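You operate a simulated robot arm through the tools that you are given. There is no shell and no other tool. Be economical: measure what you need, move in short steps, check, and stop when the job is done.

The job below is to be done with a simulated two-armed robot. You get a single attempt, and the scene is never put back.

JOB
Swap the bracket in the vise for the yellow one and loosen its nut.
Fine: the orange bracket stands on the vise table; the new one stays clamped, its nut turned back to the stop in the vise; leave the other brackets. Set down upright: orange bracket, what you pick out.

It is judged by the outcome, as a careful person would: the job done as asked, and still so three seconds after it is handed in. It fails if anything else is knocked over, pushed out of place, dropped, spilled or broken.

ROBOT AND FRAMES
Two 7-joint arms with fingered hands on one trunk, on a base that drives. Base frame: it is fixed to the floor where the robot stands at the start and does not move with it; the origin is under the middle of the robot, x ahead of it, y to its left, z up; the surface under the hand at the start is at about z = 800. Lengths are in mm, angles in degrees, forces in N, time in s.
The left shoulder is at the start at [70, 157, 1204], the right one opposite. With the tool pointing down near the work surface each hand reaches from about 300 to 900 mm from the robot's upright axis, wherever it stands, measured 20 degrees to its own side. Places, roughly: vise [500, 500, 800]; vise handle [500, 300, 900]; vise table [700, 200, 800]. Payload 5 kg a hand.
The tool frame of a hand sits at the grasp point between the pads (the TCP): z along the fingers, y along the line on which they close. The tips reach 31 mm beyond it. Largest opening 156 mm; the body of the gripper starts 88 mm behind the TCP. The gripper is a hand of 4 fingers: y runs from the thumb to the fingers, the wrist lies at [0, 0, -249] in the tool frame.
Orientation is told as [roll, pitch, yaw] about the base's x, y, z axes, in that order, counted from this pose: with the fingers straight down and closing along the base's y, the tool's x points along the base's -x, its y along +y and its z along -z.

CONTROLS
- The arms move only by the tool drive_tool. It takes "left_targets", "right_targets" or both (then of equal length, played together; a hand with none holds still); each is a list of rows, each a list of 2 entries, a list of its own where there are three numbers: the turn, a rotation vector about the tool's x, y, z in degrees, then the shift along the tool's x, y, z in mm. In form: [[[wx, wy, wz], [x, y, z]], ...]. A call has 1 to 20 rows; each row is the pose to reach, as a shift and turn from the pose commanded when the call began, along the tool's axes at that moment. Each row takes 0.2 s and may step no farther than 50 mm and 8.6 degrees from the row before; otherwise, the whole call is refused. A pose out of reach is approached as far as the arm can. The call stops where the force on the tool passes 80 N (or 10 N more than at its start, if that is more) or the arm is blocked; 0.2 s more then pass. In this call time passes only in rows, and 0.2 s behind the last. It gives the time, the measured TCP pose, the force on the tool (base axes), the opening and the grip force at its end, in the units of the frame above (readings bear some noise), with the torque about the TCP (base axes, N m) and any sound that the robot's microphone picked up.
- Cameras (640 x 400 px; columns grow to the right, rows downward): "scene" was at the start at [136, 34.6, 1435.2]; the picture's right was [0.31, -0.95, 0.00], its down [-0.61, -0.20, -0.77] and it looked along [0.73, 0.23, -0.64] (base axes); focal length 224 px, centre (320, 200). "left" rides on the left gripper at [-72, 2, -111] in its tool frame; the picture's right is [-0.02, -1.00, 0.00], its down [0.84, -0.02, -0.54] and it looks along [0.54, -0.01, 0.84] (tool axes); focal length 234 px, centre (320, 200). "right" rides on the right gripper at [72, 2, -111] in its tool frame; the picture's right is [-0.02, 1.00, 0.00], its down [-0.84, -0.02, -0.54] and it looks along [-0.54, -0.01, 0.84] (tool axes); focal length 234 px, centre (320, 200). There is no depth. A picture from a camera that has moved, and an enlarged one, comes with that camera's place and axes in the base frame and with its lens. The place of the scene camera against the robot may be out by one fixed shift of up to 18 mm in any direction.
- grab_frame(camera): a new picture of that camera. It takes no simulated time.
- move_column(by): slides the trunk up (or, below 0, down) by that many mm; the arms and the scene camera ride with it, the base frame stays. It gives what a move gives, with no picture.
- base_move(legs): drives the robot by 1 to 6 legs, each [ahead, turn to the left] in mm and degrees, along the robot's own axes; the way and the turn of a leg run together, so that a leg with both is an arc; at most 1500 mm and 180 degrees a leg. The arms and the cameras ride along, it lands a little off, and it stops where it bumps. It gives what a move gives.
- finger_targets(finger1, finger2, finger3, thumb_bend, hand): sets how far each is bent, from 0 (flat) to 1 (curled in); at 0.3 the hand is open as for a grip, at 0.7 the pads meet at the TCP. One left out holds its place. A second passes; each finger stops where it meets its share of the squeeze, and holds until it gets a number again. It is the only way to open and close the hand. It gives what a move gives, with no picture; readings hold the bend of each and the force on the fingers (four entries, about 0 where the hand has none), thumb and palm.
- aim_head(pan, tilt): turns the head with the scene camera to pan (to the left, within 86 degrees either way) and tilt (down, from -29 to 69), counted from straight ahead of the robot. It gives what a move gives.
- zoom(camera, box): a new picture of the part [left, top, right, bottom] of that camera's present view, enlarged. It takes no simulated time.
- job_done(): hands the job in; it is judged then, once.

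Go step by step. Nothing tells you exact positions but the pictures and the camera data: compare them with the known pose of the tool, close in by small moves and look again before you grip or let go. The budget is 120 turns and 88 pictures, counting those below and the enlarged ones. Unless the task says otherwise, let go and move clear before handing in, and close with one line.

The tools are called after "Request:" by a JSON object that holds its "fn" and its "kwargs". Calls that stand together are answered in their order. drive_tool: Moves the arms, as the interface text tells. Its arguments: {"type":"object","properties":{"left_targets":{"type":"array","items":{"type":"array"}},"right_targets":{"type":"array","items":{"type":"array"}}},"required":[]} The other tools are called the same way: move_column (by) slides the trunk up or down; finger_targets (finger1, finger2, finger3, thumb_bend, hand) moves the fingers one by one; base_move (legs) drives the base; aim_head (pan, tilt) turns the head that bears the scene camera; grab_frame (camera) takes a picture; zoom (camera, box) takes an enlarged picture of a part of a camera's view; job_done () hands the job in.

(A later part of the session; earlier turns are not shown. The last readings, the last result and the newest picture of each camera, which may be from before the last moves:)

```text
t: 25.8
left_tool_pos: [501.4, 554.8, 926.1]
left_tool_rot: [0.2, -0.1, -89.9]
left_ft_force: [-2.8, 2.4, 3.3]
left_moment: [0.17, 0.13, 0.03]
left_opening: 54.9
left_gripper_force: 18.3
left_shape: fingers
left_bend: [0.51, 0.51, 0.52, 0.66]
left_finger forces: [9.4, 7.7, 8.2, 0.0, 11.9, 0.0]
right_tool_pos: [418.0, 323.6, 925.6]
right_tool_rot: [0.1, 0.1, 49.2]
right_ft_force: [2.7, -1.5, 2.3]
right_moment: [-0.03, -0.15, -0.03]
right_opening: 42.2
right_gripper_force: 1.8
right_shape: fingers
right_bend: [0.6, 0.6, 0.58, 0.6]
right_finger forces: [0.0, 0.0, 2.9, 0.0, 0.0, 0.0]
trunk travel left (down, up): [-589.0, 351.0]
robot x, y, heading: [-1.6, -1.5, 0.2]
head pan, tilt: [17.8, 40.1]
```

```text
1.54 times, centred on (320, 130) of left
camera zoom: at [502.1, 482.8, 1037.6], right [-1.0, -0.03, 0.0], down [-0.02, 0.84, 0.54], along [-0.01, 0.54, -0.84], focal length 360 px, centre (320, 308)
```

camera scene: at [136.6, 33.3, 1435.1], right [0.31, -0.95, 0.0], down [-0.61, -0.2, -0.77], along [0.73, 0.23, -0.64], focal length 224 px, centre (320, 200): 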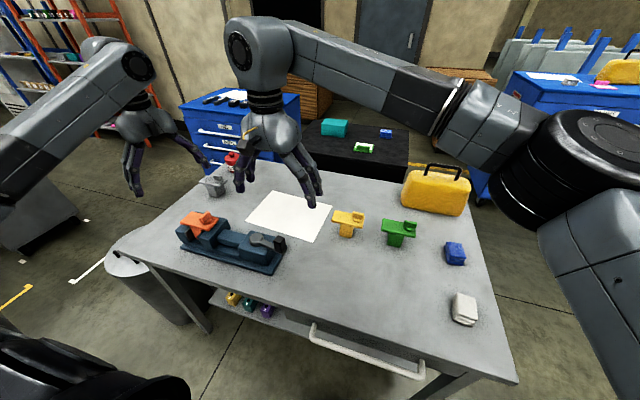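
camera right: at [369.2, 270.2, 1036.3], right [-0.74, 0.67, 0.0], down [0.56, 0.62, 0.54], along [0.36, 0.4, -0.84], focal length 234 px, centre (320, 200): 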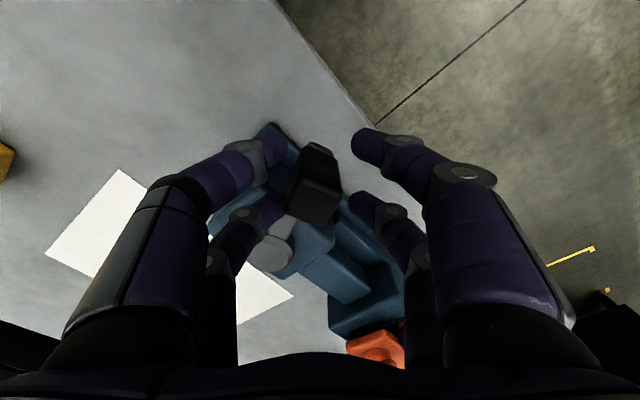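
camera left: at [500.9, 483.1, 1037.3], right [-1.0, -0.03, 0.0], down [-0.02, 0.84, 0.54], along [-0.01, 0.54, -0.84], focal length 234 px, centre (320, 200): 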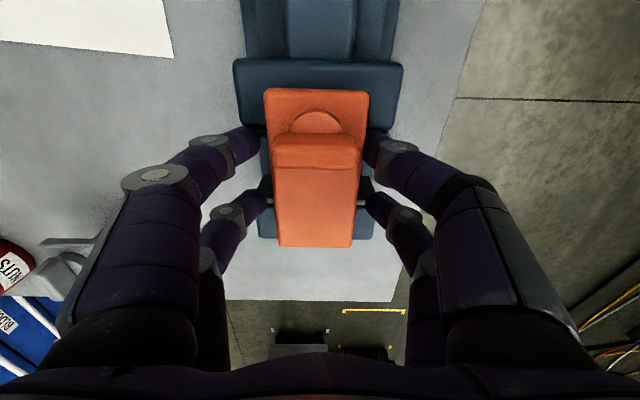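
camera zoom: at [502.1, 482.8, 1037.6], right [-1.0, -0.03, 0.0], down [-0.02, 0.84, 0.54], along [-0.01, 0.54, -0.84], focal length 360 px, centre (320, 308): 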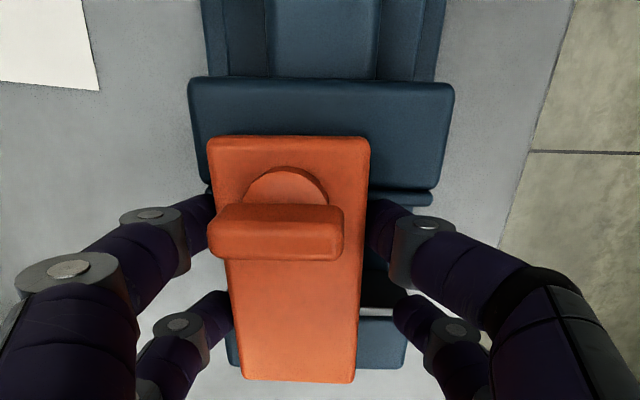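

The bracket is free in the jaws now. I open a bit further to leave room for the new stem.

Request:
{"fn": "drive_tool", "kwargs": {"right_targets": [[[0, 0, 8], [-7.4, 10.3, 0]], [[0, 0, 16], [-15.9, 19.9, 0]], [[0, 0, 24], [-25.8, 28.2, 0]]]}}

Request:
{"fn": "zoom", "kwargs": {"camera": "left", "box": [220, 0, 420, 260]}}

```text
t: 26.6
left_tool_pos: [500.4, 556.0, 925.9]
left_tool_rot: [0.0, -0.1, -89.9]
left_ft_force: [-0.6, 3.9, 0.0]
left_moment: [0.11, -0.16, 0.01]
left_opening: 54.7
left_gripper_force: 17.9
left_shape: fingers
left_bend: [0.51, 0.51, 0.52, 0.66]
left_finger forces: [9.2, 8.6, 7.1, 0.1, 11.5, 0.0]
right_tool_pos: [414.5, 358.8, 926.2]
right_tool_rot: [0.3, 0.2, 25.2]
right_ft_force: [-1.6, -1.4, 10.9]
right_moment: [-0.14, -0.3, -0.07]
right_opening: 41.9
right_gripper_force: 6.2
right_shape: fingers
right_bend: [0.6, 0.6, 0.61, 0.6]
right_finger forces: [0.0, 0.0, 11.2, 0.0, 0.1, 0.0]
trunk travel left (down, up): [-589.0, 351.0]
robot x, y, heading: [-3.2, -1.7, 0.1]
head pan, tilt: [17.8, 40.1]
```

```text
1.54 times, centred on (320, 130) of left
camera zoom: at [501.9, 482.5, 1037.4], right [-1.0, -0.03, 0.0], down [-0.02, 0.84, 0.54], along [-0.01, 0.54, -0.84], focal length 360 px, centre (320, 308)
```

zoom: 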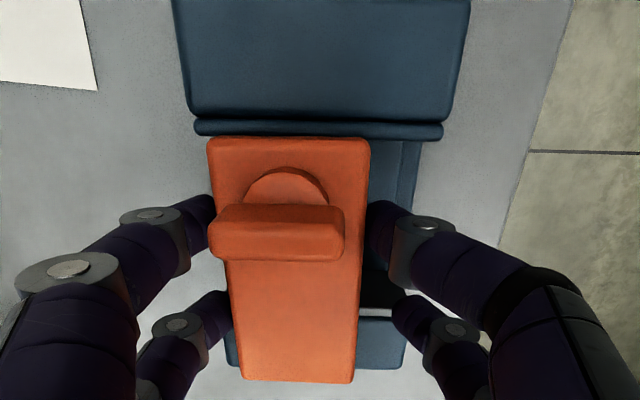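

Jaws are wide open. I let go of the handle, raise the right hand, and lift orange.

Request:
{"fn": "finger_targets", "kwargs": {"hand": "right", "finger1": 0.35, "finger2": 0.35, "finger3": 0.35, "thumb_bend": 0.35}}

Request:
{"fn": "drive_tool", "kwargs": {"right_targets": [[[0, 0, 0], [0, 0, -40]], [[0, 0, 0], [0, 0, -85]], [[0, 0, 0], [10, -20, -130]], [[0, 0, 0], [20, -50, -170]], [[0, 0, 0], [20, -90, -190]], [[0, 0, 0], [20, -135, -190]]]}}

Request:
{"fn": "drive_tool", "kwargs": {"left_targets": [[[0, 0, 0], [0, 0, -15]], [[0, 0, 0], [0, 0, -40]], [[0, 0, 0], [0, 0, -70]], [[0, 0, 0], [0, 0, -100]]]}}

Request:
{"fn": "grab_frame", "kwargs": {"camera": "scene"}}

Request:
{"fn": "grab_frame", "kwargs": {"camera": "left"}}

Request:
{"fn": "grab_frame", "kwargs": {"camera": "right"}}

```text
t: 27.6
left_tool_pos: [500.9, 555.5, 925.3]
left_tool_rot: [0.1, -0.1, -90.0]
left_ft_force: [-2.2, -1.7, 4.3]
left_moment: [0.03, -0.01, 0.08]
left_opening: 54.9
left_gripper_force: 18.6
left_shape: fingers
left_bend: [0.51, 0.51, 0.52, 0.66]
left_finger forces: [9.0, 8.1, 7.8, 0.1, 12.2, 0.1]
right_tool_pos: [414.2, 359.5, 924.5]
right_tool_rot: [0.2, 0.1, 25.3]
right_ft_force: [-0.4, 0.3, -0.1]
right_moment: [-0.02, -0.01, -0.02]
right_opening: 140.2
right_gripper_force: 0.0
right_shape: fingers
right_bend: [0.35, 0.35, 0.35, 0.35]
right_finger forces: [0.0, 0.0, 0.0, 0.1, 0.0, 0.0]
trunk travel left (down, up): [-589.0, 351.0]
robot x, y, heading: [3.0, 2.8, 0.1]
head pan, tilt: [17.8, 40.1]
```

```text
refused: row 3 steps farther than a row can; nothing moved
```

```text
t: 28.6
left_tool_pos: [500.8, 554.3, 1026.2]
left_tool_rot: [0.0, -0.1, -89.9]
left_ft_force: [-0.1, -0.8, -3.1]
left_moment: [0.0, 0.0, -0.01]
left_opening: 54.9
left_gripper_force: 14.5
left_shape: fingers
left_bend: [0.52, 0.52, 0.6, 0.65]
left_finger forces: [8.0, 6.8, 0.9, 0.0, 13.6, 0.1]
right_tool_pos: [414.8, 359.9, 924.5]
right_tool_rot: [0.1, 0.1, 25.2]
right_ft_force: [-0.3, 0.2, 0.2]
right_moment: [-0.01, 0.02, 0.02]
right_opening: 139.9
right_gripper_force: 0.1
right_shape: fingers
right_bend: [0.35, 0.35, 0.35, 0.35]
right_finger forces: [0.1, 0.1, 0.0, 0.0, 0.0, 0.0]
trunk travel left (down, up): [-589.0, 351.0]
robot x, y, heading: [2.5, 2.1, 0.0]
head pan, tilt: [17.8, 40.1]
```

```text
54 pictures are left
camera scene: at [135.6, 34.2, 1435.1], right [0.31, -0.95, 0.0], down [-0.61, -0.2, -0.77], along [0.73, 0.23, -0.64], focal length 224 px, centre (320, 200)
```

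scene: 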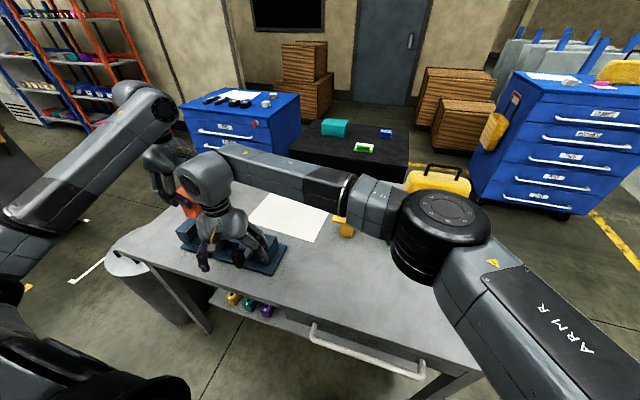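

```text
53 pictures are left
camera left: at [501.8, 482.8, 1137.9], right [-1.0, -0.03, 0.0], down [-0.02, 0.84, 0.54], along [-0.01, 0.54, -0.84], focal length 234 px, centre (320, 200)
```

left: 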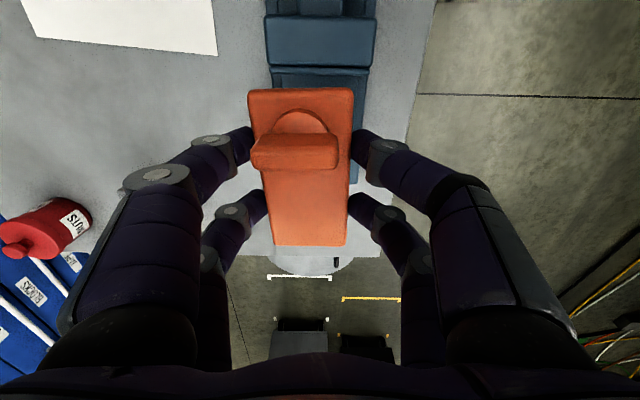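

```text
52 pictures are left
camera right: at [349.2, 329.9, 1035.7], right [-0.41, 0.91, 0.0], down [0.77, 0.34, 0.54], along [0.5, 0.22, -0.84], focal length 234 px, centre (320, 200)
```

right: 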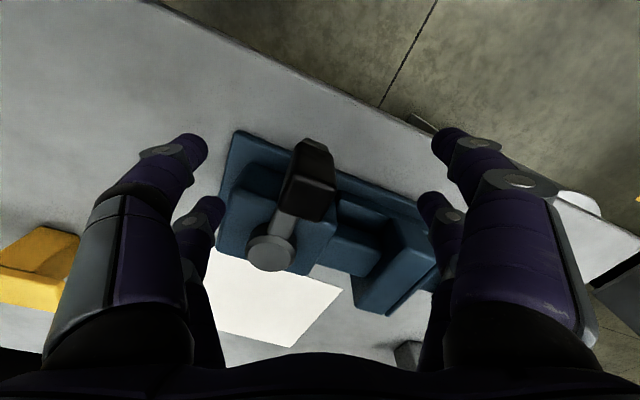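

Orange is lifted clear. I raise the right hand and move it away to the right.

Request:
{"fn": "drive_tool", "kwargs": {"right_targets": [[[0, 0, 0], [0, 0, -45]], [[0, 0, 0], [0, 0, -90]], [[0, 0, 0], [0, 0, -135]], [[0, 0, 0], [0, 0, -180]], [[0, 0, 0], [16.8, -43.4, -190]], [[0, 0, 0], [33.6, -86.7, -190]], [[0, 0, 0], [50.4, -130, -190]], [[0, 0, 0], [67.2, -173, -190]], [[0, 0, 0], [84, -217, -190]], [[0, 0, 0], [100.7, -260, -190]], [[0, 0, 0], [117.5, -303.5, -190]], [[0, 0, 0], [134, -347, -190]], [[0, 0, 0], [151, -390, -190]], [[0, 0, 0], [168, -433.6, -190]], [[0, 0, 0], [184.7, -477, -190]]]}}

Request:
{"fn": "grab_frame", "kwargs": {"camera": "scene"}}

```text
t: 31.8
left_tool_pos: [500.0, 553.6, 1028.7]
left_tool_rot: [0.3, -0.2, -89.9]
left_ft_force: [-0.7, -1.0, -2.0]
left_moment: [0.04, 0.02, 0.01]
left_opening: 54.6
left_gripper_force: 14.4
left_shape: fingers
left_bend: [0.52, 0.52, 0.6, 0.65]
left_finger forces: [8.1, 6.6, 1.0, 0.0, 13.8, 0.0]
right_tool_pos: [451.6, -152.5, 1113.3]
right_tool_rot: [0.0, 0.1, 25.5]
right_ft_force: [0.4, 0.3, -0.6]
right_moment: [0.04, 0.0, -0.04]
right_opening: 140.5
right_gripper_force: 0.2
right_shape: fingers
right_bend: [0.35, 0.35, 0.35, 0.35]
right_finger forces: [0.0, 0.0, 0.0, 0.0, 0.1, 0.1]
right hand out of reach, approached as far as the arm can: row 1, 2, 3, 4
trunk travel left (down, up): [-589.0, 351.0]
robot x, y, heading: [-1.9, -0.1, -0.0]
head pan, tilt: [17.8, 40.1]
```

```text
51 pictures are left
camera scene: at [135.4, 32.2, 1435.3], right [0.31, -0.95, 0.0], down [-0.61, -0.2, -0.77], along [0.73, 0.24, -0.64], focal length 224 px, centre (320, 200)
```

scene: 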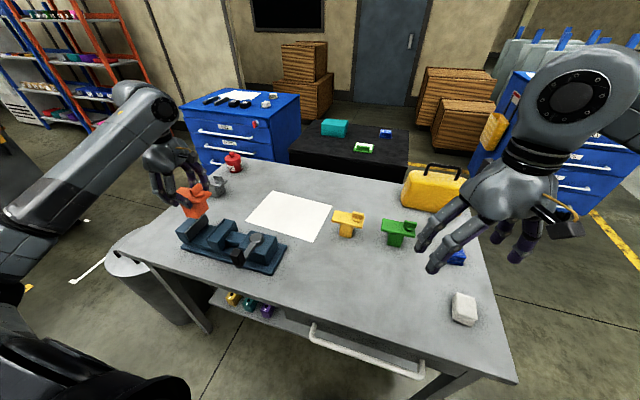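

I raise orange and carry it to a free area near (540,80), between vise and the front edge.

Request:
{"fn": "drive_tool", "kwargs": {"left_targets": [[[0, 0, 0], [0, 0, -30]], [[0, 0, 0], [0, 0, -65]], [[0, 0, 0], [-25, 2, -85]], [[0, 0, 0], [-55, 5, -90]], [[0, 0, 0], [-90, 8, -90]], [[0, 0, 0], [-125, 11, -90]], [[0, 0, 0], [-160, 14, -90]], [[0, 0, 0], [-195, 17, -90]], [[0, 0, 0], [-230, 20, -90]], [[0, 0, 0], [-265, 23, -90]], [[0, 0, 0], [-300, 26, -90]], [[0, 0, 0], [-335, 29, -90]], [[0, 0, 0], [-370, 32, -90]], [[0, 0, 0], [-405, 35, -90]], [[0, 0, 0], [-435, 38, -90]], [[0, 0, 0], [-460, 40, -90]], [[0, 0, 0], [-474, 40, -90]]]}}

Request:
{"fn": "grab_frame", "kwargs": {"camera": "scene"}}

Request:
{"fn": "grab_frame", "kwargs": {"camera": "left"}}

```text
t: 35.4
left_tool_pos: [540.5, 81.7, 1116.6]
left_tool_rot: [0.1, -0.1, -89.9]
left_ft_force: [0.2, -1.5, -2.9]
left_moment: [0.01, 0.04, -0.01]
left_opening: 54.6
left_gripper_force: 15.0
left_shape: fingers
left_bend: [0.52, 0.52, 0.6, 0.65]
left_finger forces: [7.8, 6.5, 1.0, 0.1, 13.1, 0.0]
right_tool_pos: [453.1, -150.7, 1113.0]
right_tool_rot: [0.1, 0.2, 25.4]
right_ft_force: [0.3, -0.3, 0.1]
right_moment: [-0.02, 0.01, -0.02]
right_opening: 140.7
right_gripper_force: 0.2
right_shape: fingers
right_bend: [0.35, 0.35, 0.35, 0.35]
right_finger forces: [0.1, 0.0, 0.0, 0.1, 0.1, 0.1]
trunk travel left (down, up): [-589.0, 351.0]
robot x, y, heading: [3.5, -0.2, -0.2]
head pan, tilt: [17.8, 40.1]
```

```text
50 pictures are left
camera scene: at [136.7, 34.5, 1435.1], right [0.31, -0.95, 0.0], down [-0.61, -0.2, -0.77], along [0.73, 0.23, -0.64], focal length 224 px, centre (320, 200)
```

scene: 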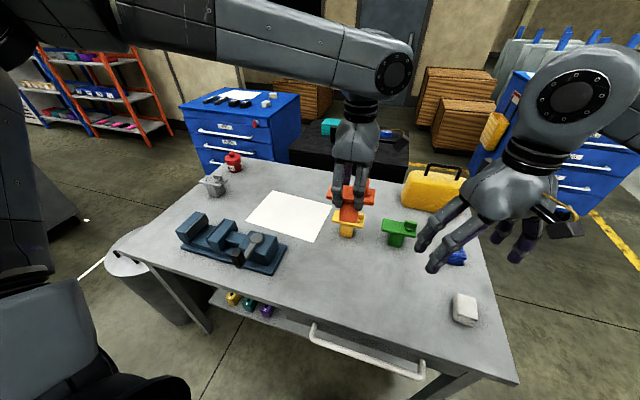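

```text
49 pictures are left
camera left: at [541.9, 9.4, 1228.5], right [-1.0, -0.03, 0.0], down [-0.02, 0.84, 0.54], along [-0.01, 0.54, -0.84], focal length 234 px, centre (320, 200)
```

left: 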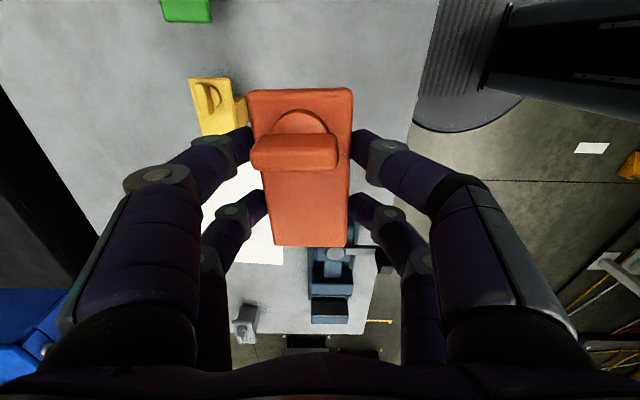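

The spot below is clear. I estimate the bracket's bottom about 100 mm below the TCP, so I descend to z≈918 and check.

Request:
{"fn": "drive_tool", "kwargs": {"left_targets": [[[0, 0, 0], [0, 0, 40]], [[0, 0, 0], [0, 0, 80]], [[0, 0, 0], [0, 0, 120]], [[0, 0, 0], [0, 0, 155]], [[0, 0, 0], [0, 0, 180]], [[0, 0, 0], [0, 0, 198]]]}}

Request:
{"fn": "zoom", "kwargs": {"camera": "scene", "box": [270, 180, 430, 300]}}

```text
t: 36.8
left_tool_pos: [543.4, 81.8, 919.3]
left_tool_rot: [0.1, -0.2, -89.7]
left_ft_force: [-0.4, -1.0, -3.1]
left_moment: [0.0, 0.02, -0.02]
left_opening: 54.4
left_gripper_force: 14.1
left_shape: fingers
left_bend: [0.52, 0.53, 0.6, 0.65]
left_finger forces: [7.8, 6.4, 1.1, 0.1, 13.0, 0.0]
right_tool_pos: [453.8, -151.3, 1112.3]
right_tool_rot: [0.1, 0.3, 25.4]
right_ft_force: [0.3, 0.2, 0.2]
right_moment: [0.01, -0.01, -0.02]
right_opening: 140.2
right_gripper_force: 0.2
right_shape: fingers
right_bend: [0.35, 0.35, 0.35, 0.35]
right_finger forces: [0.0, 0.0, 0.0, 0.0, 0.0, 0.0]
trunk travel left (down, up): [-589.0, 351.0]
robot x, y, heading: [-1.2, 1.1, -0.1]
head pan, tilt: [17.8, 40.1]
```

```text
3.33 times, centred on (350, 240) of scene
camera zoom: at [136.8, 34.3, 1435.1], right [0.31, -0.95, 0.0], down [-0.61, -0.2, -0.76], along [0.73, 0.23, -0.64], focal length 747 px, centre (220, 67)
```

zoom: 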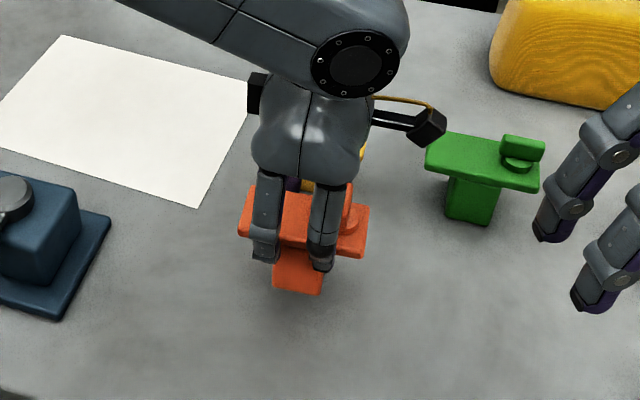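

Still clear of the table. I lower in small stages, watching the force.

Request:
{"fn": "drive_tool", "kwargs": {"left_targets": [[[0, 0, 0], [0, 0, 5]], [[0, 0, 0], [0, 0, 10]]]}}

Request:
{"fn": "drive_tool", "kwargs": {"left_targets": [[[0, 0, 0], [0, 0, 3]], [[0, 0, 0], [0, 0, 5]]]}}

Request:
{"fn": "zoom", "kwargs": {"camera": "scene", "box": [310, 210, 390, 270]}}

```text
t: 37.4
left_tool_pos: [541.7, 81.7, 908.6]
left_tool_rot: [0.2, -0.1, -89.9]
left_ft_force: [0.0, -0.7, -4.3]
left_moment: [-0.01, 0.05, 0.04]
left_opening: 54.4
left_gripper_force: 14.0
left_shape: fingers
left_bend: [0.52, 0.53, 0.6, 0.65]
left_finger forces: [7.8, 6.3, 1.2, 0.1, 12.9, 0.0]
right_tool_pos: [453.1, -150.9, 1113.6]
right_tool_rot: [0.1, 0.1, 25.4]
right_ft_force: [0.3, 0.3, -0.3]
right_moment: [0.01, -0.01, 0.0]
right_opening: 140.4
right_gripper_force: 0.2
right_shape: fingers
right_bend: [0.35, 0.35, 0.35, 0.35]
right_finger forces: [0.0, 0.1, 0.0, 0.0, 0.0, 0.1]
trunk travel left (down, up): [-589.0, 351.0]
robot x, y, heading: [0.1, 0.6, 0.1]
head pan, tilt: [17.8, 40.1]
```

```text
t: 38.0
left_tool_pos: [541.4, 80.9, 903.7]
left_tool_rot: [0.1, -0.2, -89.9]
left_ft_force: [-0.3, -0.4, -2.9]
left_moment: [-0.03, 0.04, -0.03]
left_opening: 54.4
left_gripper_force: 14.3
left_shape: fingers
left_bend: [0.52, 0.53, 0.6, 0.65]
left_finger forces: [7.8, 6.4, 1.2, 0.0, 12.9, 0.0]
right_tool_pos: [451.6, -151.7, 1112.9]
right_tool_rot: [0.1, 0.1, 25.3]
right_ft_force: [-0.7, -0.8, 0.1]
right_moment: [-0.01, -0.01, 0.0]
right_opening: 140.6
right_gripper_force: 0.1
right_shape: fingers
right_bend: [0.35, 0.35, 0.35, 0.35]
right_finger forces: [0.0, 0.1, 0.1, 0.0, 0.1, 0.1]
trunk travel left (down, up): [-589.0, 351.0]
robot x, y, heading: [-3.9, 1.2, 0.2]
head pan, tilt: [17.8, 40.1]
```

```text
6.67 times, centred on (350, 240) of scene
camera zoom: at [136.3, 34.2, 1435.1], right [0.31, -0.95, 0.0], down [-0.61, -0.2, -0.77], along [0.73, 0.23, -0.64], focal length 1494 px, centre (120, -67)
```

zoom: 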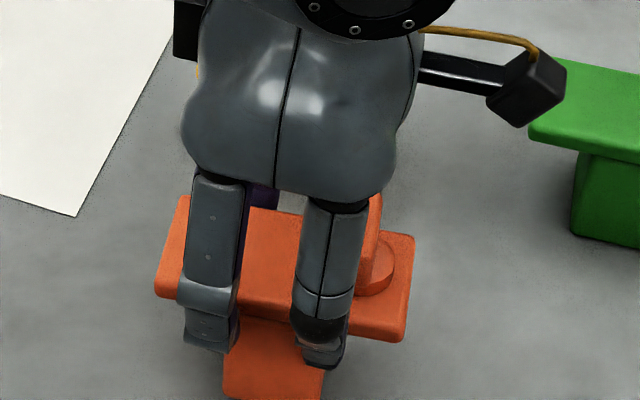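

Request:
{"fn": "drive_tool", "kwargs": {"left_targets": [[[0, 0, 0], [0, 0, 3]], [[0, 0, 0], [0, 0, 6]]]}}

Request:
{"fn": "zoom", "kwargs": {"camera": "scene", "box": [310, 215, 406, 287]}}

```text
t: 38.6
left_tool_pos: [542.3, 81.6, 899.6]
left_tool_rot: [0.1, -0.3, -89.9]
left_ft_force: [-0.6, 0.0, -3.6]
left_moment: [0.03, 0.02, -0.02]
left_opening: 54.7
left_gripper_force: 15.0
left_shape: fingers
left_bend: [0.52, 0.53, 0.6, 0.65]
left_finger forces: [7.7, 6.4, 1.1, 0.0, 12.9, 0.0]
right_tool_pos: [452.6, -150.5, 1112.9]
right_tool_rot: [0.1, 0.1, 25.4]
right_ft_force: [0.3, -0.5, -0.6]
right_moment: [0.03, 0.01, 0.05]
right_opening: 140.4
right_gripper_force: 0.0
right_shape: fingers
right_bend: [0.35, 0.35, 0.35, 0.35]
right_finger forces: [0.0, 0.1, 0.0, 0.1, 0.0, 0.0]
trunk travel left (down, up): [-589.0, 351.0]
robot x, y, heading: [1.9, -0.7, 0.0]
head pan, tilt: [17.8, 40.1]
```

```text
5.56 times, centred on (358, 251) of scene
camera zoom: at [136.3, 34.2, 1435.1], right [0.31, -0.95, 0.0], down [-0.61, -0.2, -0.77], along [0.73, 0.23, -0.64], focal length 1245 px, centre (109, -83)
```

zoom: 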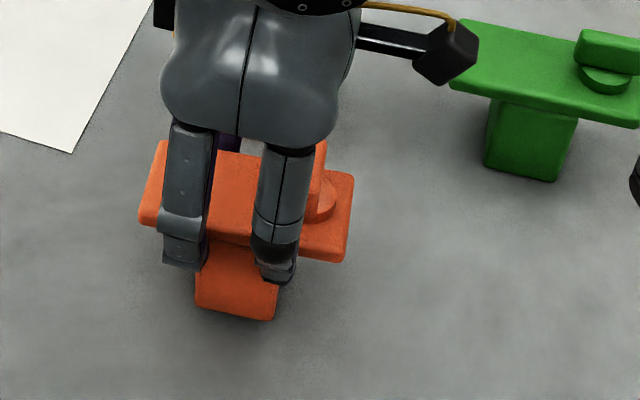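

Request:
{"fn": "drive_tool", "kwargs": {"left_targets": [[[0, 0, 0], [0, 0, 3]], [[0, 0, 0], [0, 0, 5]]]}}

Request:
{"fn": "drive_tool", "kwargs": {"left_targets": [[[0, 0, 0], [0, 0, 2]], [[0, 0, 0], [0, 0, 4]]]}}

Request:
{"fn": "drive_tool", "kwargs": {"left_targets": [[[0, 0, 0], [0, 0, 2]], [[0, 0, 0], [0, 0, 3]]]}}

```text
t: 39.2
left_tool_pos: [541.1, 81.3, 892.6]
left_tool_rot: [0.1, -0.1, -89.8]
left_ft_force: [-0.3, -0.7, -3.3]
left_moment: [0.02, 0.01, -0.01]
left_opening: 54.5
left_gripper_force: 14.0
left_shape: fingers
left_bend: [0.52, 0.53, 0.6, 0.65]
left_finger forces: [7.8, 6.4, 1.0, 0.0, 12.9, 0.0]
right_tool_pos: [451.9, -150.8, 1113.6]
right_tool_rot: [0.1, 0.1, 25.5]
right_ft_force: [0.6, 0.5, 0.0]
right_moment: [0.02, -0.02, -0.02]
right_opening: 140.3
right_gripper_force: 0.1
right_shape: fingers
right_bend: [0.35, 0.35, 0.35, 0.35]
right_finger forces: [0.1, 0.0, 0.0, 0.0, 0.1, 0.0]
trunk travel left (down, up): [-589.0, 351.0]
robot x, y, heading: [0.8, -1.8, -0.2]
head pan, tilt: [17.8, 40.1]
```

```text
t: 39.8
left_tool_pos: [542.0, 81.0, 889.4]
left_tool_rot: [0.2, -0.2, -89.9]
left_ft_force: [-1.1, -1.4, 5.5]
left_moment: [0.06, -0.15, -0.02]
left_opening: 54.5
left_gripper_force: 15.0
left_shape: fingers
left_bend: [0.52, 0.53, 0.6, 0.65]
left_finger forces: [7.7, 7.1, 1.6, 0.0, 14.4, 0.0]
right_tool_pos: [452.4, -152.0, 1113.6]
right_tool_rot: [0.2, 0.1, 25.5]
right_ft_force: [-0.7, -1.1, -0.3]
right_moment: [0.0, 0.04, -0.04]
right_opening: 140.4
right_gripper_force: 0.1
right_shape: fingers
right_bend: [0.35, 0.35, 0.35, 0.35]
right_finger forces: [0.1, 0.0, 0.0, 0.0, 0.1, 0.0]
trunk travel left (down, up): [-589.0, 351.0]
robot x, y, heading: [1.0, -0.7, 0.1]
head pan, tilt: [17.8, 40.1]
```

```text
t: 40.4
left_tool_pos: [540.9, 79.8, 888.0]
left_tool_rot: [0.4, -0.2, -89.9]
left_ft_force: [-2.0, -2.7, 15.2]
left_moment: [-0.05, -0.26, -0.07]
left_opening: 54.5
left_gripper_force: 16.6
left_shape: fingers
left_bend: [0.52, 0.53, 0.59, 0.65]
left_finger forces: [7.8, 7.2, 2.0, 0.0, 16.0, 0.0]
right_tool_pos: [450.9, -151.0, 1113.8]
right_tool_rot: [0.1, 0.0, 25.4]
right_ft_force: [0.1, 1.1, -0.4]
right_moment: [-0.01, -0.01, -0.01]
right_opening: 140.2
right_gripper_force: 0.1
right_shape: fingers
right_bend: [0.35, 0.35, 0.35, 0.35]
right_finger forces: [0.1, 0.1, 0.1, 0.0, 0.0, 0.0]
trunk travel left (down, up): [-589.0, 351.0]
robot x, y, heading: [-2.1, 2.3, 0.0]
head pan, tilt: [17.8, 40.1]
```

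Contact made at TCP z≈889 (bracket ≈70 mm tall). I ease the pressure and release.

Request:
{"fn": "drive_tool", "kwargs": {"left_targets": [[[0, 0, 0], [0, 0, -2]]]}}

Request:
{"fn": "finger_targets", "kwargs": {"hand": "left", "finger1": 0.42, "finger2": 0.42, "finger3": 0.42, "thumb_bend": 0.42}}

Request:
{"fn": "grab_frame", "kwargs": {"camera": "left"}}

Request:
{"fn": "zoom", "kwargs": {"camera": "scene", "box": [310, 215, 406, 287]}}

```text
t: 40.8
left_tool_pos: [542.3, 80.7, 889.3]
left_tool_rot: [0.2, -0.1, -89.9]
left_ft_force: [0.6, -3.0, 7.9]
left_moment: [-0.11, -0.27, -0.09]
left_opening: 54.3
left_gripper_force: 16.4
left_shape: fingers
left_bend: [0.52, 0.53, 0.59, 0.65]
left_finger forces: [8.3, 7.4, 1.8, 0.0, 15.2, 0.0]
right_tool_pos: [451.3, -151.6, 1114.0]
right_tool_rot: [0.1, 0.0, 25.3]
right_ft_force: [0.2, -0.4, 0.4]
right_moment: [-0.01, 0.02, 0.01]
right_opening: 140.5
right_gripper_force: 0.2
right_shape: fingers
right_bend: [0.35, 0.35, 0.35, 0.35]
right_finger forces: [0.1, 0.0, 0.0, 0.1, 0.0, 0.0]
trunk travel left (down, up): [-589.0, 351.0]
robot x, y, heading: [-0.5, 1.3, 0.1]
head pan, tilt: [17.8, 40.1]
```

```text
t: 41.8
left_tool_pos: [542.5, 81.3, 889.1]
left_tool_rot: [0.0, -0.1, -90.0]
left_ft_force: [-0.2, -0.5, -0.3]
left_moment: [-0.01, 0.03, -0.01]
left_opening: 112.1
left_gripper_force: 0.1
left_shape: fingers
left_bend: [0.42, 0.42, 0.42, 0.42]
left_finger forces: [0.0, 0.1, 0.0, 0.1, 0.1, 0.0]
right_tool_pos: [451.2, -150.3, 1112.3]
right_tool_rot: [0.1, 0.2, 25.3]
right_ft_force: [0.2, -0.2, 0.2]
right_moment: [0.01, 0.02, -0.01]
right_opening: 140.3
right_gripper_force: 0.0
right_shape: fingers
right_bend: [0.35, 0.35, 0.35, 0.35]
right_finger forces: [0.0, 0.0, 0.1, 0.0, 0.0, 0.0]
trunk travel left (down, up): [-589.0, 351.0]
robot x, y, heading: [0.3, -1.4, 0.1]
head pan, tilt: [17.8, 40.1]
```

```text
45 pictures are left
camera left: at [543.2, 8.5, 999.8], right [-1.0, -0.03, 0.0], down [-0.02, 0.84, 0.54], along [-0.01, 0.54, -0.84], focal length 234 px, centre (320, 200)
```

left: 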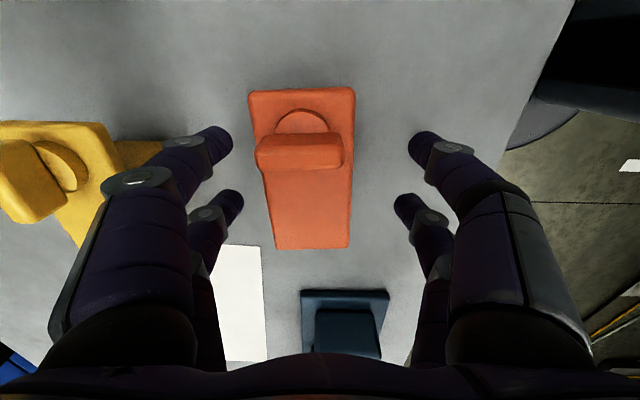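

```text
5.56 times, centred on (358, 251) of scene
camera zoom: at [135.9, 34.0, 1435.2], right [0.31, -0.95, 0.0], down [-0.61, -0.2, -0.77], along [0.73, 0.23, -0.64], focal length 1245 px, centre (109, -83)
```

zoom: 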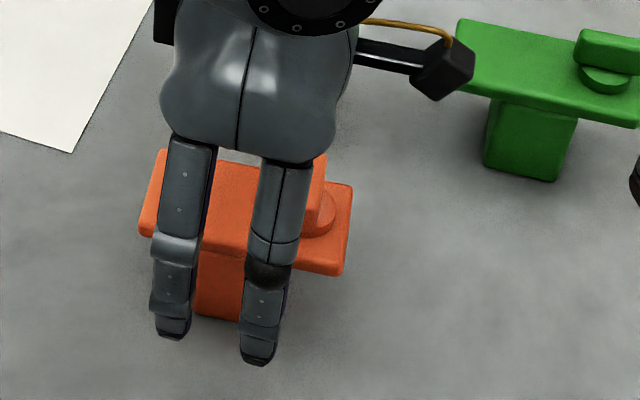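

Orange stands upright on the table. I rise and move the left hand above the yellow bracket.

Request:
{"fn": "drive_tool", "kwargs": {"left_targets": [[[0, 0, 0], [0, 0, -40]], [[0, 0, 0], [0, 0, -80]], [[0, 0, 0], [0, 0, -120]], [[0, 0, 0], [0, 0, -160]], [[0, 0, 0], [0, 30, -180]], [[0, 0, 0], [5, 70, -185]], [[0, 0, 0], [10, 115, -185]], [[0, 0, 0], [15, 150, -185]]]}}

Request:
{"fn": "grab_frame", "kwargs": {"camera": "left"}}

Request:
{"fn": "zoom", "kwargs": {"camera": "scene", "box": [290, 180, 450, 300]}}

```text
t: 43.6
left_tool_pos: [679.6, 106.6, 1071.5]
left_tool_rot: [0.3, -0.1, -89.9]
left_ft_force: [-0.3, -0.2, 0.0]
left_moment: [-0.04, -0.03, -0.01]
left_opening: 112.4
left_gripper_force: 0.0
left_shape: fingers
left_bend: [0.42, 0.42, 0.42, 0.42]
left_finger forces: [0.0, 0.0, 0.1, 0.0, 0.1, 0.1]
left hand out of reach, approached as far as the arm can: row 8
right_tool_pos: [453.6, -150.6, 1112.6]
right_tool_rot: [0.1, 0.3, 25.6]
right_ft_force: [0.5, -0.1, 0.9]
right_moment: [-0.02, -0.01, 0.01]
right_opening: 140.5
right_gripper_force: 0.1
right_shape: fingers
right_bend: [0.35, 0.35, 0.35, 0.35]
right_finger forces: [0.0, 0.1, 0.0, 0.0, 0.0, 0.1]
trunk travel left (down, up): [-589.0, 351.0]
robot x, y, heading: [2.7, -1.3, -0.1]
head pan, tilt: [17.8, 40.1]
```

```text
43 pictures are left
camera left: at [681.3, 34.5, 1183.5], right [-1.0, -0.03, 0.0], down [-0.02, 0.84, 0.54], along [-0.01, 0.54, -0.84], focal length 234 px, centre (320, 200)
```

left: 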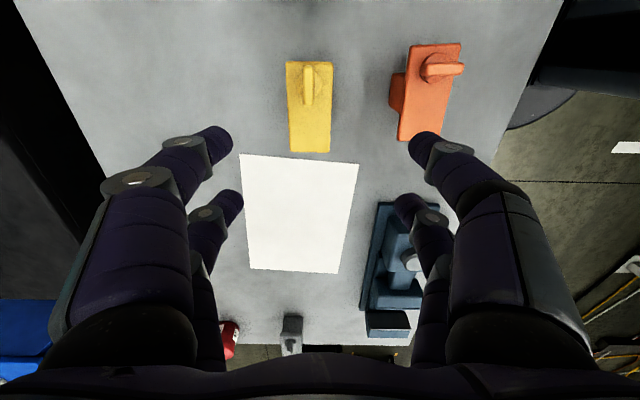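

```text
3.33 times, centred on (370, 240) of scene
camera zoom: at [136.4, 35.0, 1435.1], right [0.31, -0.95, 0.0], down [-0.61, -0.2, -0.77], along [0.73, 0.23, -0.64], focal length 747 px, centre (153, 67)
```

zoom: 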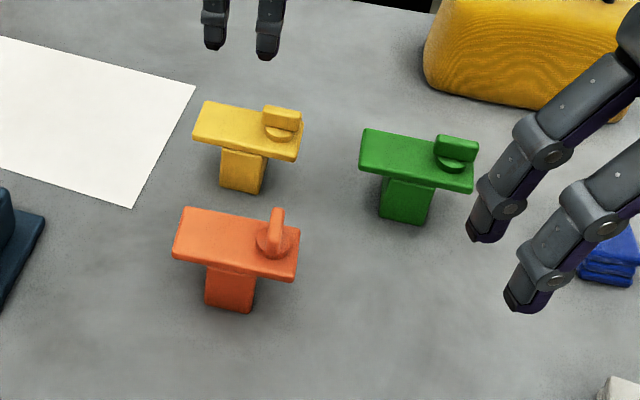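

Yellow plate centre ≈ (694,101), top z≈870. I move over it and descend part way.

Request:
{"fn": "drive_tool", "kwargs": {"left_targets": [[[0, 0, 0], [-3, 5, 40]], [[0, 0, 0], [-5, 10, 80]], [[0, 0, 0], [-5.5, 14, 115]], [[0, 0, 0], [-5.5, 14, 140]]]}}

Request:
{"fn": "grab_frame", "kwargs": {"camera": "left"}}

```text
t: 44.6
left_tool_pos: [670.9, 121.4, 941.8]
left_tool_rot: [0.3, -0.3, -90.0]
left_ft_force: [0.3, 0.4, 2.0]
left_moment: [0.02, 0.02, -0.01]
left_opening: 112.9
left_gripper_force: 0.1
left_shape: fingers
left_bend: [0.42, 0.42, 0.42, 0.42]
left_finger forces: [0.0, 0.0, 0.0, 0.1, 0.1, 0.1]
left hand out of reach, approached as far as the arm can: row 1, 2, 3, 4
right_tool_pos: [452.8, -150.6, 1112.9]
right_tool_rot: [0.1, 0.1, 25.5]
right_ft_force: [0.0, 0.6, 0.5]
right_moment: [0.03, 0.0, 0.0]
right_opening: 140.2
right_gripper_force: 0.0
right_shape: fingers
right_bend: [0.35, 0.35, 0.35, 0.35]
right_finger forces: [0.0, 0.0, 0.0, 0.0, 0.1, 0.0]
trunk travel left (down, up): [-589.0, 351.0]
robot x, y, heading: [-5.8, 2.2, 0.1]
head pan, tilt: [17.8, 40.1]
```

```text
41 pictures are left
camera left: at [672.3, 49.7, 1053.3], right [-1.0, -0.03, 0.0], down [-0.02, 0.84, 0.54], along [-0.01, 0.54, -0.84], focal length 234 px, centre (320, 200)
```

left: 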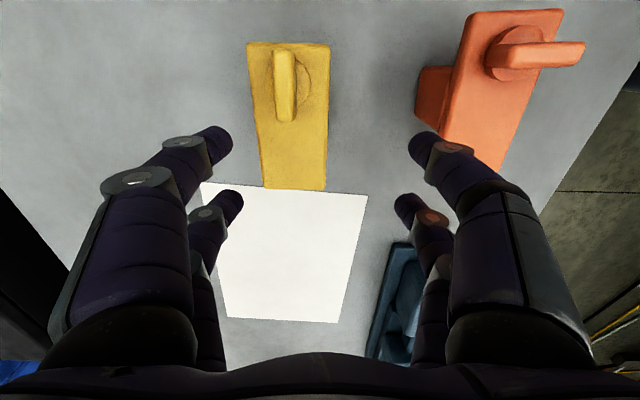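

The left arm is at its reach limit at x≈671. Turning the robot 20° right brings the left shoulder forward; I raise the hand first, then turn.

Request:
{"fn": "drive_tool", "kwargs": {"left_targets": [[[0, 0, 0], [0, 0, -40]], [[0, 0, 0], [0, -15, -80]], [[0, 0, 0], [0, -30, -120]]]}}

Request:
{"fn": "base_move", "kwargs": {"legs": [[0, -20]]}}

Request:
{"fn": "aim_head", "kwargs": {"pan": 37, "tilt": 40}}

```text
t: 45.4
left_tool_pos: [638.2, 122.6, 1062.1]
left_tool_rot: [0.2, -0.1, -89.8]
left_ft_force: [0.3, -0.2, 0.3]
left_moment: [-0.01, 0.01, -0.03]
left_opening: 112.7
left_gripper_force: 0.1
left_shape: fingers
left_bend: [0.42, 0.42, 0.42, 0.42]
left_finger forces: [0.0, 0.0, 0.0, 0.0, 0.1, 0.0]
right_tool_pos: [450.6, -151.8, 1112.8]
right_tool_rot: [0.1, 0.0, 25.4]
right_ft_force: [0.0, 0.4, 0.1]
right_moment: [0.01, -0.02, 0.0]
right_opening: 140.2
right_gripper_force: 0.1
right_shape: fingers
right_bend: [0.35, 0.35, 0.35, 0.35]
right_finger forces: [0.0, 0.0, 0.0, 0.0, 0.1, 0.1]
trunk travel left (down, up): [-589.0, 351.0]
robot x, y, heading: [0.3, -2.5, 0.4]
head pan, tilt: [17.8, 40.1]
```

```text
t: 46.9
left_tool_pos: [643.9, -101.8, 1061.9]
left_tool_rot: [0.1, -0.2, -109.6]
left_ft_force: [0.0, 0.3, 0.5]
left_moment: [0.02, 0.01, -0.04]
left_opening: 112.5
left_gripper_force: 0.0
left_shape: fingers
left_bend: [0.42, 0.42, 0.42, 0.42]
left_finger forces: [0.0, 0.1, 0.1, 0.1, 0.0, 0.0]
right_tool_pos: [374.3, -294.9, 1112.9]
right_tool_rot: [0.0, 0.2, 5.6]
right_ft_force: [0.6, 0.9, -0.4]
right_moment: [0.0, 0.0, 0.03]
right_opening: 140.3
right_gripper_force: 0.2
right_shape: fingers
right_bend: [0.35, 0.35, 0.35, 0.35]
right_finger forces: [0.0, 0.0, 0.0, 0.0, 0.0, 0.0]
trunk travel left (down, up): [-589.0, 351.0]
robot x, y, heading: [-1.0, 0.4, -19.9]
head pan, tilt: [17.8, 40.1]
```

```text
t: 47.7
left_tool_pos: [643.3, -102.0, 1062.2]
left_tool_rot: [0.1, -0.2, -109.7]
left_ft_force: [0.4, -0.1, -0.9]
left_moment: [-0.02, 0.0, 0.01]
left_opening: 112.8
left_gripper_force: 0.0
left_shape: fingers
left_bend: [0.42, 0.42, 0.42, 0.42]
left_finger forces: [0.0, 0.0, 0.0, 0.0, 0.0, 0.1]
right_tool_pos: [373.8, -294.8, 1113.5]
right_tool_rot: [0.1, 0.1, 5.6]
right_ft_force: [0.6, 0.3, -0.6]
right_moment: [0.0, 0.0, 0.0]
right_opening: 140.3
right_gripper_force: 0.0
right_shape: fingers
right_bend: [0.35, 0.35, 0.35, 0.35]
right_finger forces: [0.0, 0.0, 0.1, 0.1, 0.0, 0.1]
trunk travel left (down, up): [-589.0, 351.0]
robot x, y, heading: [-2.5, 1.2, -19.7]
head pan, tilt: [37.0, 40.0]
```

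Request:
{"fn": "drive_tool", "kwargs": {"left_targets": [[[0, 0, -5], [42, -4, 0]], [[0, 0, -10], [84, -8, 0]], [[0, 0, -15], [126, -12, 0]], [[0, 0, -19.6], [168, -16, 10]], [[0, 0, -19.6], [208.2, -20.6, 30]], [[0, 0, -19.6], [208.2, -20.6, 70]], [[0, 0, -19.6], [208.2, -20.6, 110]]]}}

Request:
{"fn": "grab_frame", "kwargs": {"camera": "left"}}

```text
t: 49.3
left_tool_pos: [694.1, 101.7, 949.8]
left_tool_rot: [0.1, -0.2, -90.2]
left_ft_force: [0.4, -0.1, -0.1]
left_moment: [0.0, 0.02, 0.02]
left_opening: 112.9
left_gripper_force: 0.0
left_shape: fingers
left_bend: [0.42, 0.42, 0.42, 0.42]
left_finger forces: [0.0, 0.0, 0.1, 0.0, 0.0, 0.0]
right_tool_pos: [374.6, -295.3, 1113.0]
right_tool_rot: [0.2, 0.1, 5.7]
right_ft_force: [0.0, 0.3, 0.4]
right_moment: [-0.06, 0.04, -0.03]
right_opening: 140.5
right_gripper_force: 0.1
right_shape: fingers
right_bend: [0.35, 0.35, 0.35, 0.35]
right_finger forces: [0.0, 0.0, 0.0, 0.1, 0.1, 0.1]
trunk travel left (down, up): [-589.0, 351.0]
robot x, y, heading: [0.9, -1.7, -19.9]
head pan, tilt: [37.0, 40.0]
```

```text
40 pictures are left
camera left: at [696.2, 29.6, 1060.4], right [-1.0, -0.02, 0.0], down [-0.02, 0.84, 0.54], along [-0.01, 0.54, -0.84], focal length 234 px, centre (320, 200)
```

left: 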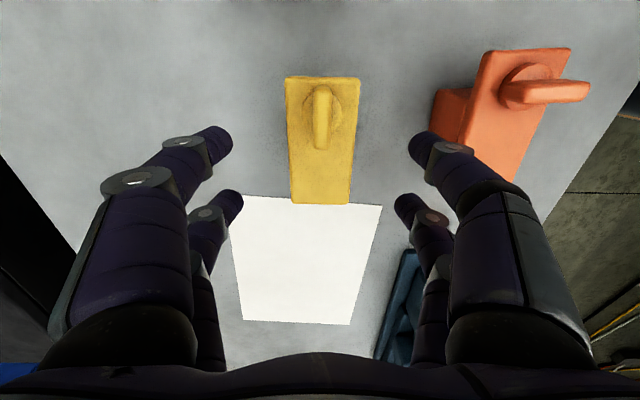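

Well centred. I descend to z≈890 and close the fingers.

Request:
{"fn": "drive_tool", "kwargs": {"left_targets": [[[0, 0, 0], [0, 0, 30]], [[0, 0, 0], [0, 0, 60]]]}}

Request:
{"fn": "finger_targets", "kwargs": {"hand": "left", "finger1": 0.52, "finger2": 0.52, "finger3": 0.52, "thumb_bend": 0.52}}

Request:
{"fn": "grab_frame", "kwargs": {"camera": "left"}}

```text
t: 49.9
left_tool_pos: [695.5, 101.6, 887.9]
left_tool_rot: [0.0, -0.3, -90.1]
left_ft_force: [-0.2, 0.6, -0.4]
left_moment: [-0.01, 0.01, -0.01]
left_opening: 112.7
left_gripper_force: 0.1
left_shape: fingers
left_bend: [0.42, 0.42, 0.42, 0.42]
left_finger forces: [0.1, 0.0, 0.0, 0.0, 0.0, 0.1]
right_tool_pos: [375.1, -294.8, 1113.5]
right_tool_rot: [0.1, 0.2, 5.6]
right_ft_force: [-0.2, 1.2, -0.5]
right_moment: [-0.03, 0.03, 0.0]
right_opening: 140.4
right_gripper_force: 0.0
right_shape: fingers
right_bend: [0.35, 0.35, 0.35, 0.35]
right_finger forces: [0.0, 0.0, 0.0, 0.0, 0.1, 0.0]
trunk travel left (down, up): [-589.0, 351.0]
robot x, y, heading: [-0.6, 0.0, -19.7]
head pan, tilt: [37.0, 40.0]
```

```text
t: 50.9
left_tool_pos: [695.1, 100.6, 890.1]
left_tool_rot: [0.0, -0.2, -90.1]
left_ft_force: [-0.3, 0.1, -0.3]
left_moment: [0.01, -0.03, 0.01]
left_opening: 73.6
left_gripper_force: 0.1
left_shape: fingers
left_bend: [0.52, 0.52, 0.52, 0.52]
left_finger forces: [0.0, 0.0, 0.1, 0.0, 0.1, 0.0]
right_tool_pos: [373.8, -295.0, 1112.9]
right_tool_rot: [0.1, 0.2, 5.6]
right_ft_force: [-0.2, -0.3, 0.4]
right_moment: [0.03, -0.02, 0.0]
right_opening: 140.5
right_gripper_force: 0.1
right_shape: fingers
right_bend: [0.35, 0.35, 0.35, 0.35]
right_finger forces: [0.0, 0.1, 0.0, 0.1, 0.1, 0.0]
trunk travel left (down, up): [-589.0, 351.0]
robot x, y, heading: [-3.2, 2.4, -20.0]
head pan, tilt: [37.0, 40.0]
```

```text
39 pictures are left
camera left: at [696.4, 28.7, 1000.8], right [-1.0, -0.02, 0.0], down [-0.02, 0.84, 0.54], along [-0.01, 0.54, -0.84], focal length 234 px, centre (320, 200)
```

left: 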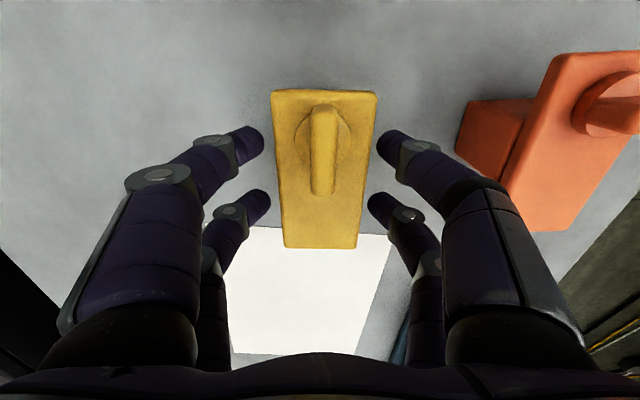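

Request:
{"fn": "finger_targets", "kwargs": {"hand": "left", "finger1": 0.7, "finger2": 0.7, "finger3": 0.7, "thumb_bend": 0.7}}

Request:
{"fn": "drive_tool", "kwargs": {"left_targets": [[[0, 0, 0], [0, 0, -8]], [[0, 0, 0], [0, 0, -25]], [[0, 0, 0], [0, 0, -50]]]}}

Request:
{"fn": "grab_frame", "kwargs": {"camera": "left"}}

Request:
{"fn": "zoom", "kwargs": {"camera": "scene", "box": [280, 150, 440, 270]}}

```text
t: 51.9
left_tool_pos: [695.5, 101.4, 889.8]
left_tool_rot: [0.1, -0.2, -90.1]
left_ft_force: [-0.9, -0.1, 0.9]
left_moment: [0.02, 0.06, 0.01]
left_opening: 54.6
left_gripper_force: 23.4
left_shape: fingers
left_bend: [0.54, 0.55, 0.59, 0.63]
left_finger forces: [11.4, 11.2, 8.0, 0.0, 15.8, 0.0]
right_tool_pos: [373.5, -294.3, 1113.6]
right_tool_rot: [0.1, 0.1, 5.5]
right_ft_force: [0.4, -0.5, 0.1]
right_moment: [0.0, 0.01, 0.02]
right_opening: 140.2
right_gripper_force: 0.1
right_shape: fingers
right_bend: [0.35, 0.35, 0.35, 0.35]
right_finger forces: [0.0, 0.0, 0.0, 0.0, 0.0, 0.0]
trunk travel left (down, up): [-589.0, 351.0]
robot x, y, heading: [2.4, 0.0, -19.8]
head pan, tilt: [37.0, 40.0]
```

```text
t: 52.7
left_tool_pos: [696.5, 101.9, 940.9]
left_tool_rot: [0.1, -0.2, -90.1]
left_ft_force: [0.3, -0.2, -3.6]
left_moment: [0.04, 0.01, 0.02]
left_opening: 54.3
left_gripper_force: 22.9
left_shape: fingers
left_bend: [0.54, 0.55, 0.59, 0.63]
left_finger forces: [11.5, 11.3, 7.6, 0.0, 15.2, 0.1]
right_tool_pos: [373.9, -295.4, 1112.9]
right_tool_rot: [0.2, 0.1, 5.6]
right_ft_force: [-1.0, 0.0, 0.1]
right_moment: [-0.02, -0.03, -0.04]
right_opening: 140.4
right_gripper_force: 0.0
right_shape: fingers
right_bend: [0.35, 0.35, 0.35, 0.35]
right_finger forces: [0.0, 0.0, 0.0, 0.0, 0.1, 0.0]
trunk travel left (down, up): [-589.0, 351.0]
robot x, y, heading: [-1.4, 3.3, -19.9]
head pan, tilt: [37.0, 40.0]
```

```text
38 pictures are left
camera left: at [697.0, 29.5, 1052.6], right [-1.0, -0.02, 0.0], down [-0.02, 0.84, 0.54], along [-0.01, 0.54, -0.84], focal length 234 px, centre (320, 200)
```

left: 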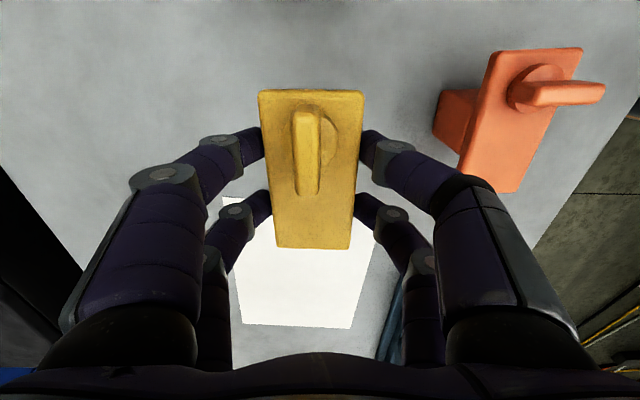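

```text
3.33 times, centred on (360, 210) of scene
camera zoom: at [133.1, 16.6, 1435.2], right [0.3, -0.96, 0.0], down [-0.61, -0.19, -0.77], along [0.73, 0.23, -0.64], focal length 747 px, centre (187, 167)
```

zoom: 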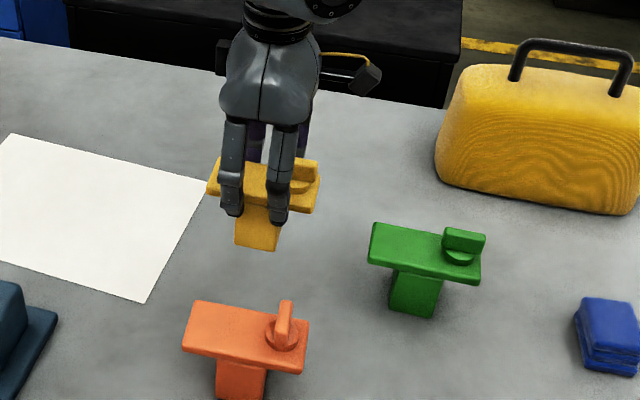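

Yellow is held firmly. I raise it, turn the robot back to heading 0.

Request:
{"fn": "drive_tool", "kwargs": {"left_targets": [[[0, 0, 0], [0, -10, -40]], [[0, 0, 0], [0, -30, -80]], [[0, 0, 0], [0, -60, -115]], [[0, 0, 0], [0, -90, -140]]]}}

Request:
{"fn": "base_move", "kwargs": {"legs": [[0, 20]]}}

Request:
{"fn": "aim_head", "kwargs": {"pan": 28, "tilt": 42}}

```text
t: 53.7
left_tool_pos: [602.2, 102.3, 1081.0]
left_tool_rot: [0.2, -0.1, -90.1]
left_ft_force: [-0.4, 0.1, -3.6]
left_moment: [0.0, 0.01, -0.01]
left_opening: 54.5
left_gripper_force: 22.6
left_shape: fingers
left_bend: [0.54, 0.54, 0.59, 0.63]
left_finger forces: [11.6, 11.2, 7.6, 0.0, 15.1, 0.0]
right_tool_pos: [372.0, -295.0, 1113.7]
right_tool_rot: [0.1, 0.0, 5.6]
right_ft_force: [-0.2, -0.9, 0.3]
right_moment: [-0.03, 0.01, 0.0]
right_opening: 140.3
right_gripper_force: 0.1
right_shape: fingers
right_bend: [0.35, 0.35, 0.35, 0.35]
right_finger forces: [0.1, 0.0, 0.1, 0.0, 0.0, 0.0]
trunk travel left (down, up): [-589.0, 351.0]
robot x, y, heading: [2.1, -2.9, -19.8]
head pan, tilt: [37.0, 40.0]
```

```text
t: 55.2
left_tool_pos: [534.7, 302.4, 1079.4]
left_tool_rot: [0.1, -0.2, -70.1]
left_ft_force: [0.1, 0.6, -3.4]
left_moment: [-0.01, 0.0, 0.03]
left_opening: 54.4
left_gripper_force: 22.9
left_shape: fingers
left_bend: [0.54, 0.54, 0.59, 0.63]
left_finger forces: [11.3, 11.0, 7.4, 0.0, 15.0, 0.0]
right_tool_pos: [453.8, -150.4, 1113.2]
right_tool_rot: [0.0, 0.1, 25.6]
right_ft_force: [-0.5, 1.3, -0.5]
right_moment: [0.01, 0.02, 0.01]
right_opening: 140.3
right_gripper_force: 0.0
right_shape: fingers
right_bend: [0.35, 0.35, 0.35, 0.35]
right_finger forces: [0.0, 0.0, 0.1, 0.0, 0.0, 0.0]
trunk travel left (down, up): [-589.0, 351.0]
robot x, y, heading: [-2.2, -0.8, -0.0]
head pan, tilt: [37.0, 40.0]
```

```text
t: 55.9
left_tool_pos: [534.6, 301.9, 1078.2]
left_tool_rot: [0.0, -0.3, -70.1]
left_ft_force: [-0.8, 0.3, -3.6]
left_moment: [0.02, 0.03, -0.01]
left_opening: 54.1
left_gripper_force: 22.6
left_shape: fingers
left_bend: [0.54, 0.54, 0.59, 0.63]
left_finger forces: [11.5, 11.0, 7.5, 0.0, 15.0, 0.1]
right_tool_pos: [454.6, -148.9, 1113.7]
right_tool_rot: [0.0, 0.2, 25.5]
right_ft_force: [0.3, 1.0, 0.6]
right_moment: [-0.01, 0.01, -0.01]
right_opening: 140.4
right_gripper_force: 0.1
right_shape: fingers
right_bend: [0.35, 0.35, 0.35, 0.35]
right_finger forces: [0.0, 0.0, 0.0, 0.0, 0.1, 0.1]
trunk travel left (down, up): [-589.0, 351.0]
robot x, y, heading: [3.9, -0.4, 0.2]
head pan, tilt: [28.0, 42.0]
```

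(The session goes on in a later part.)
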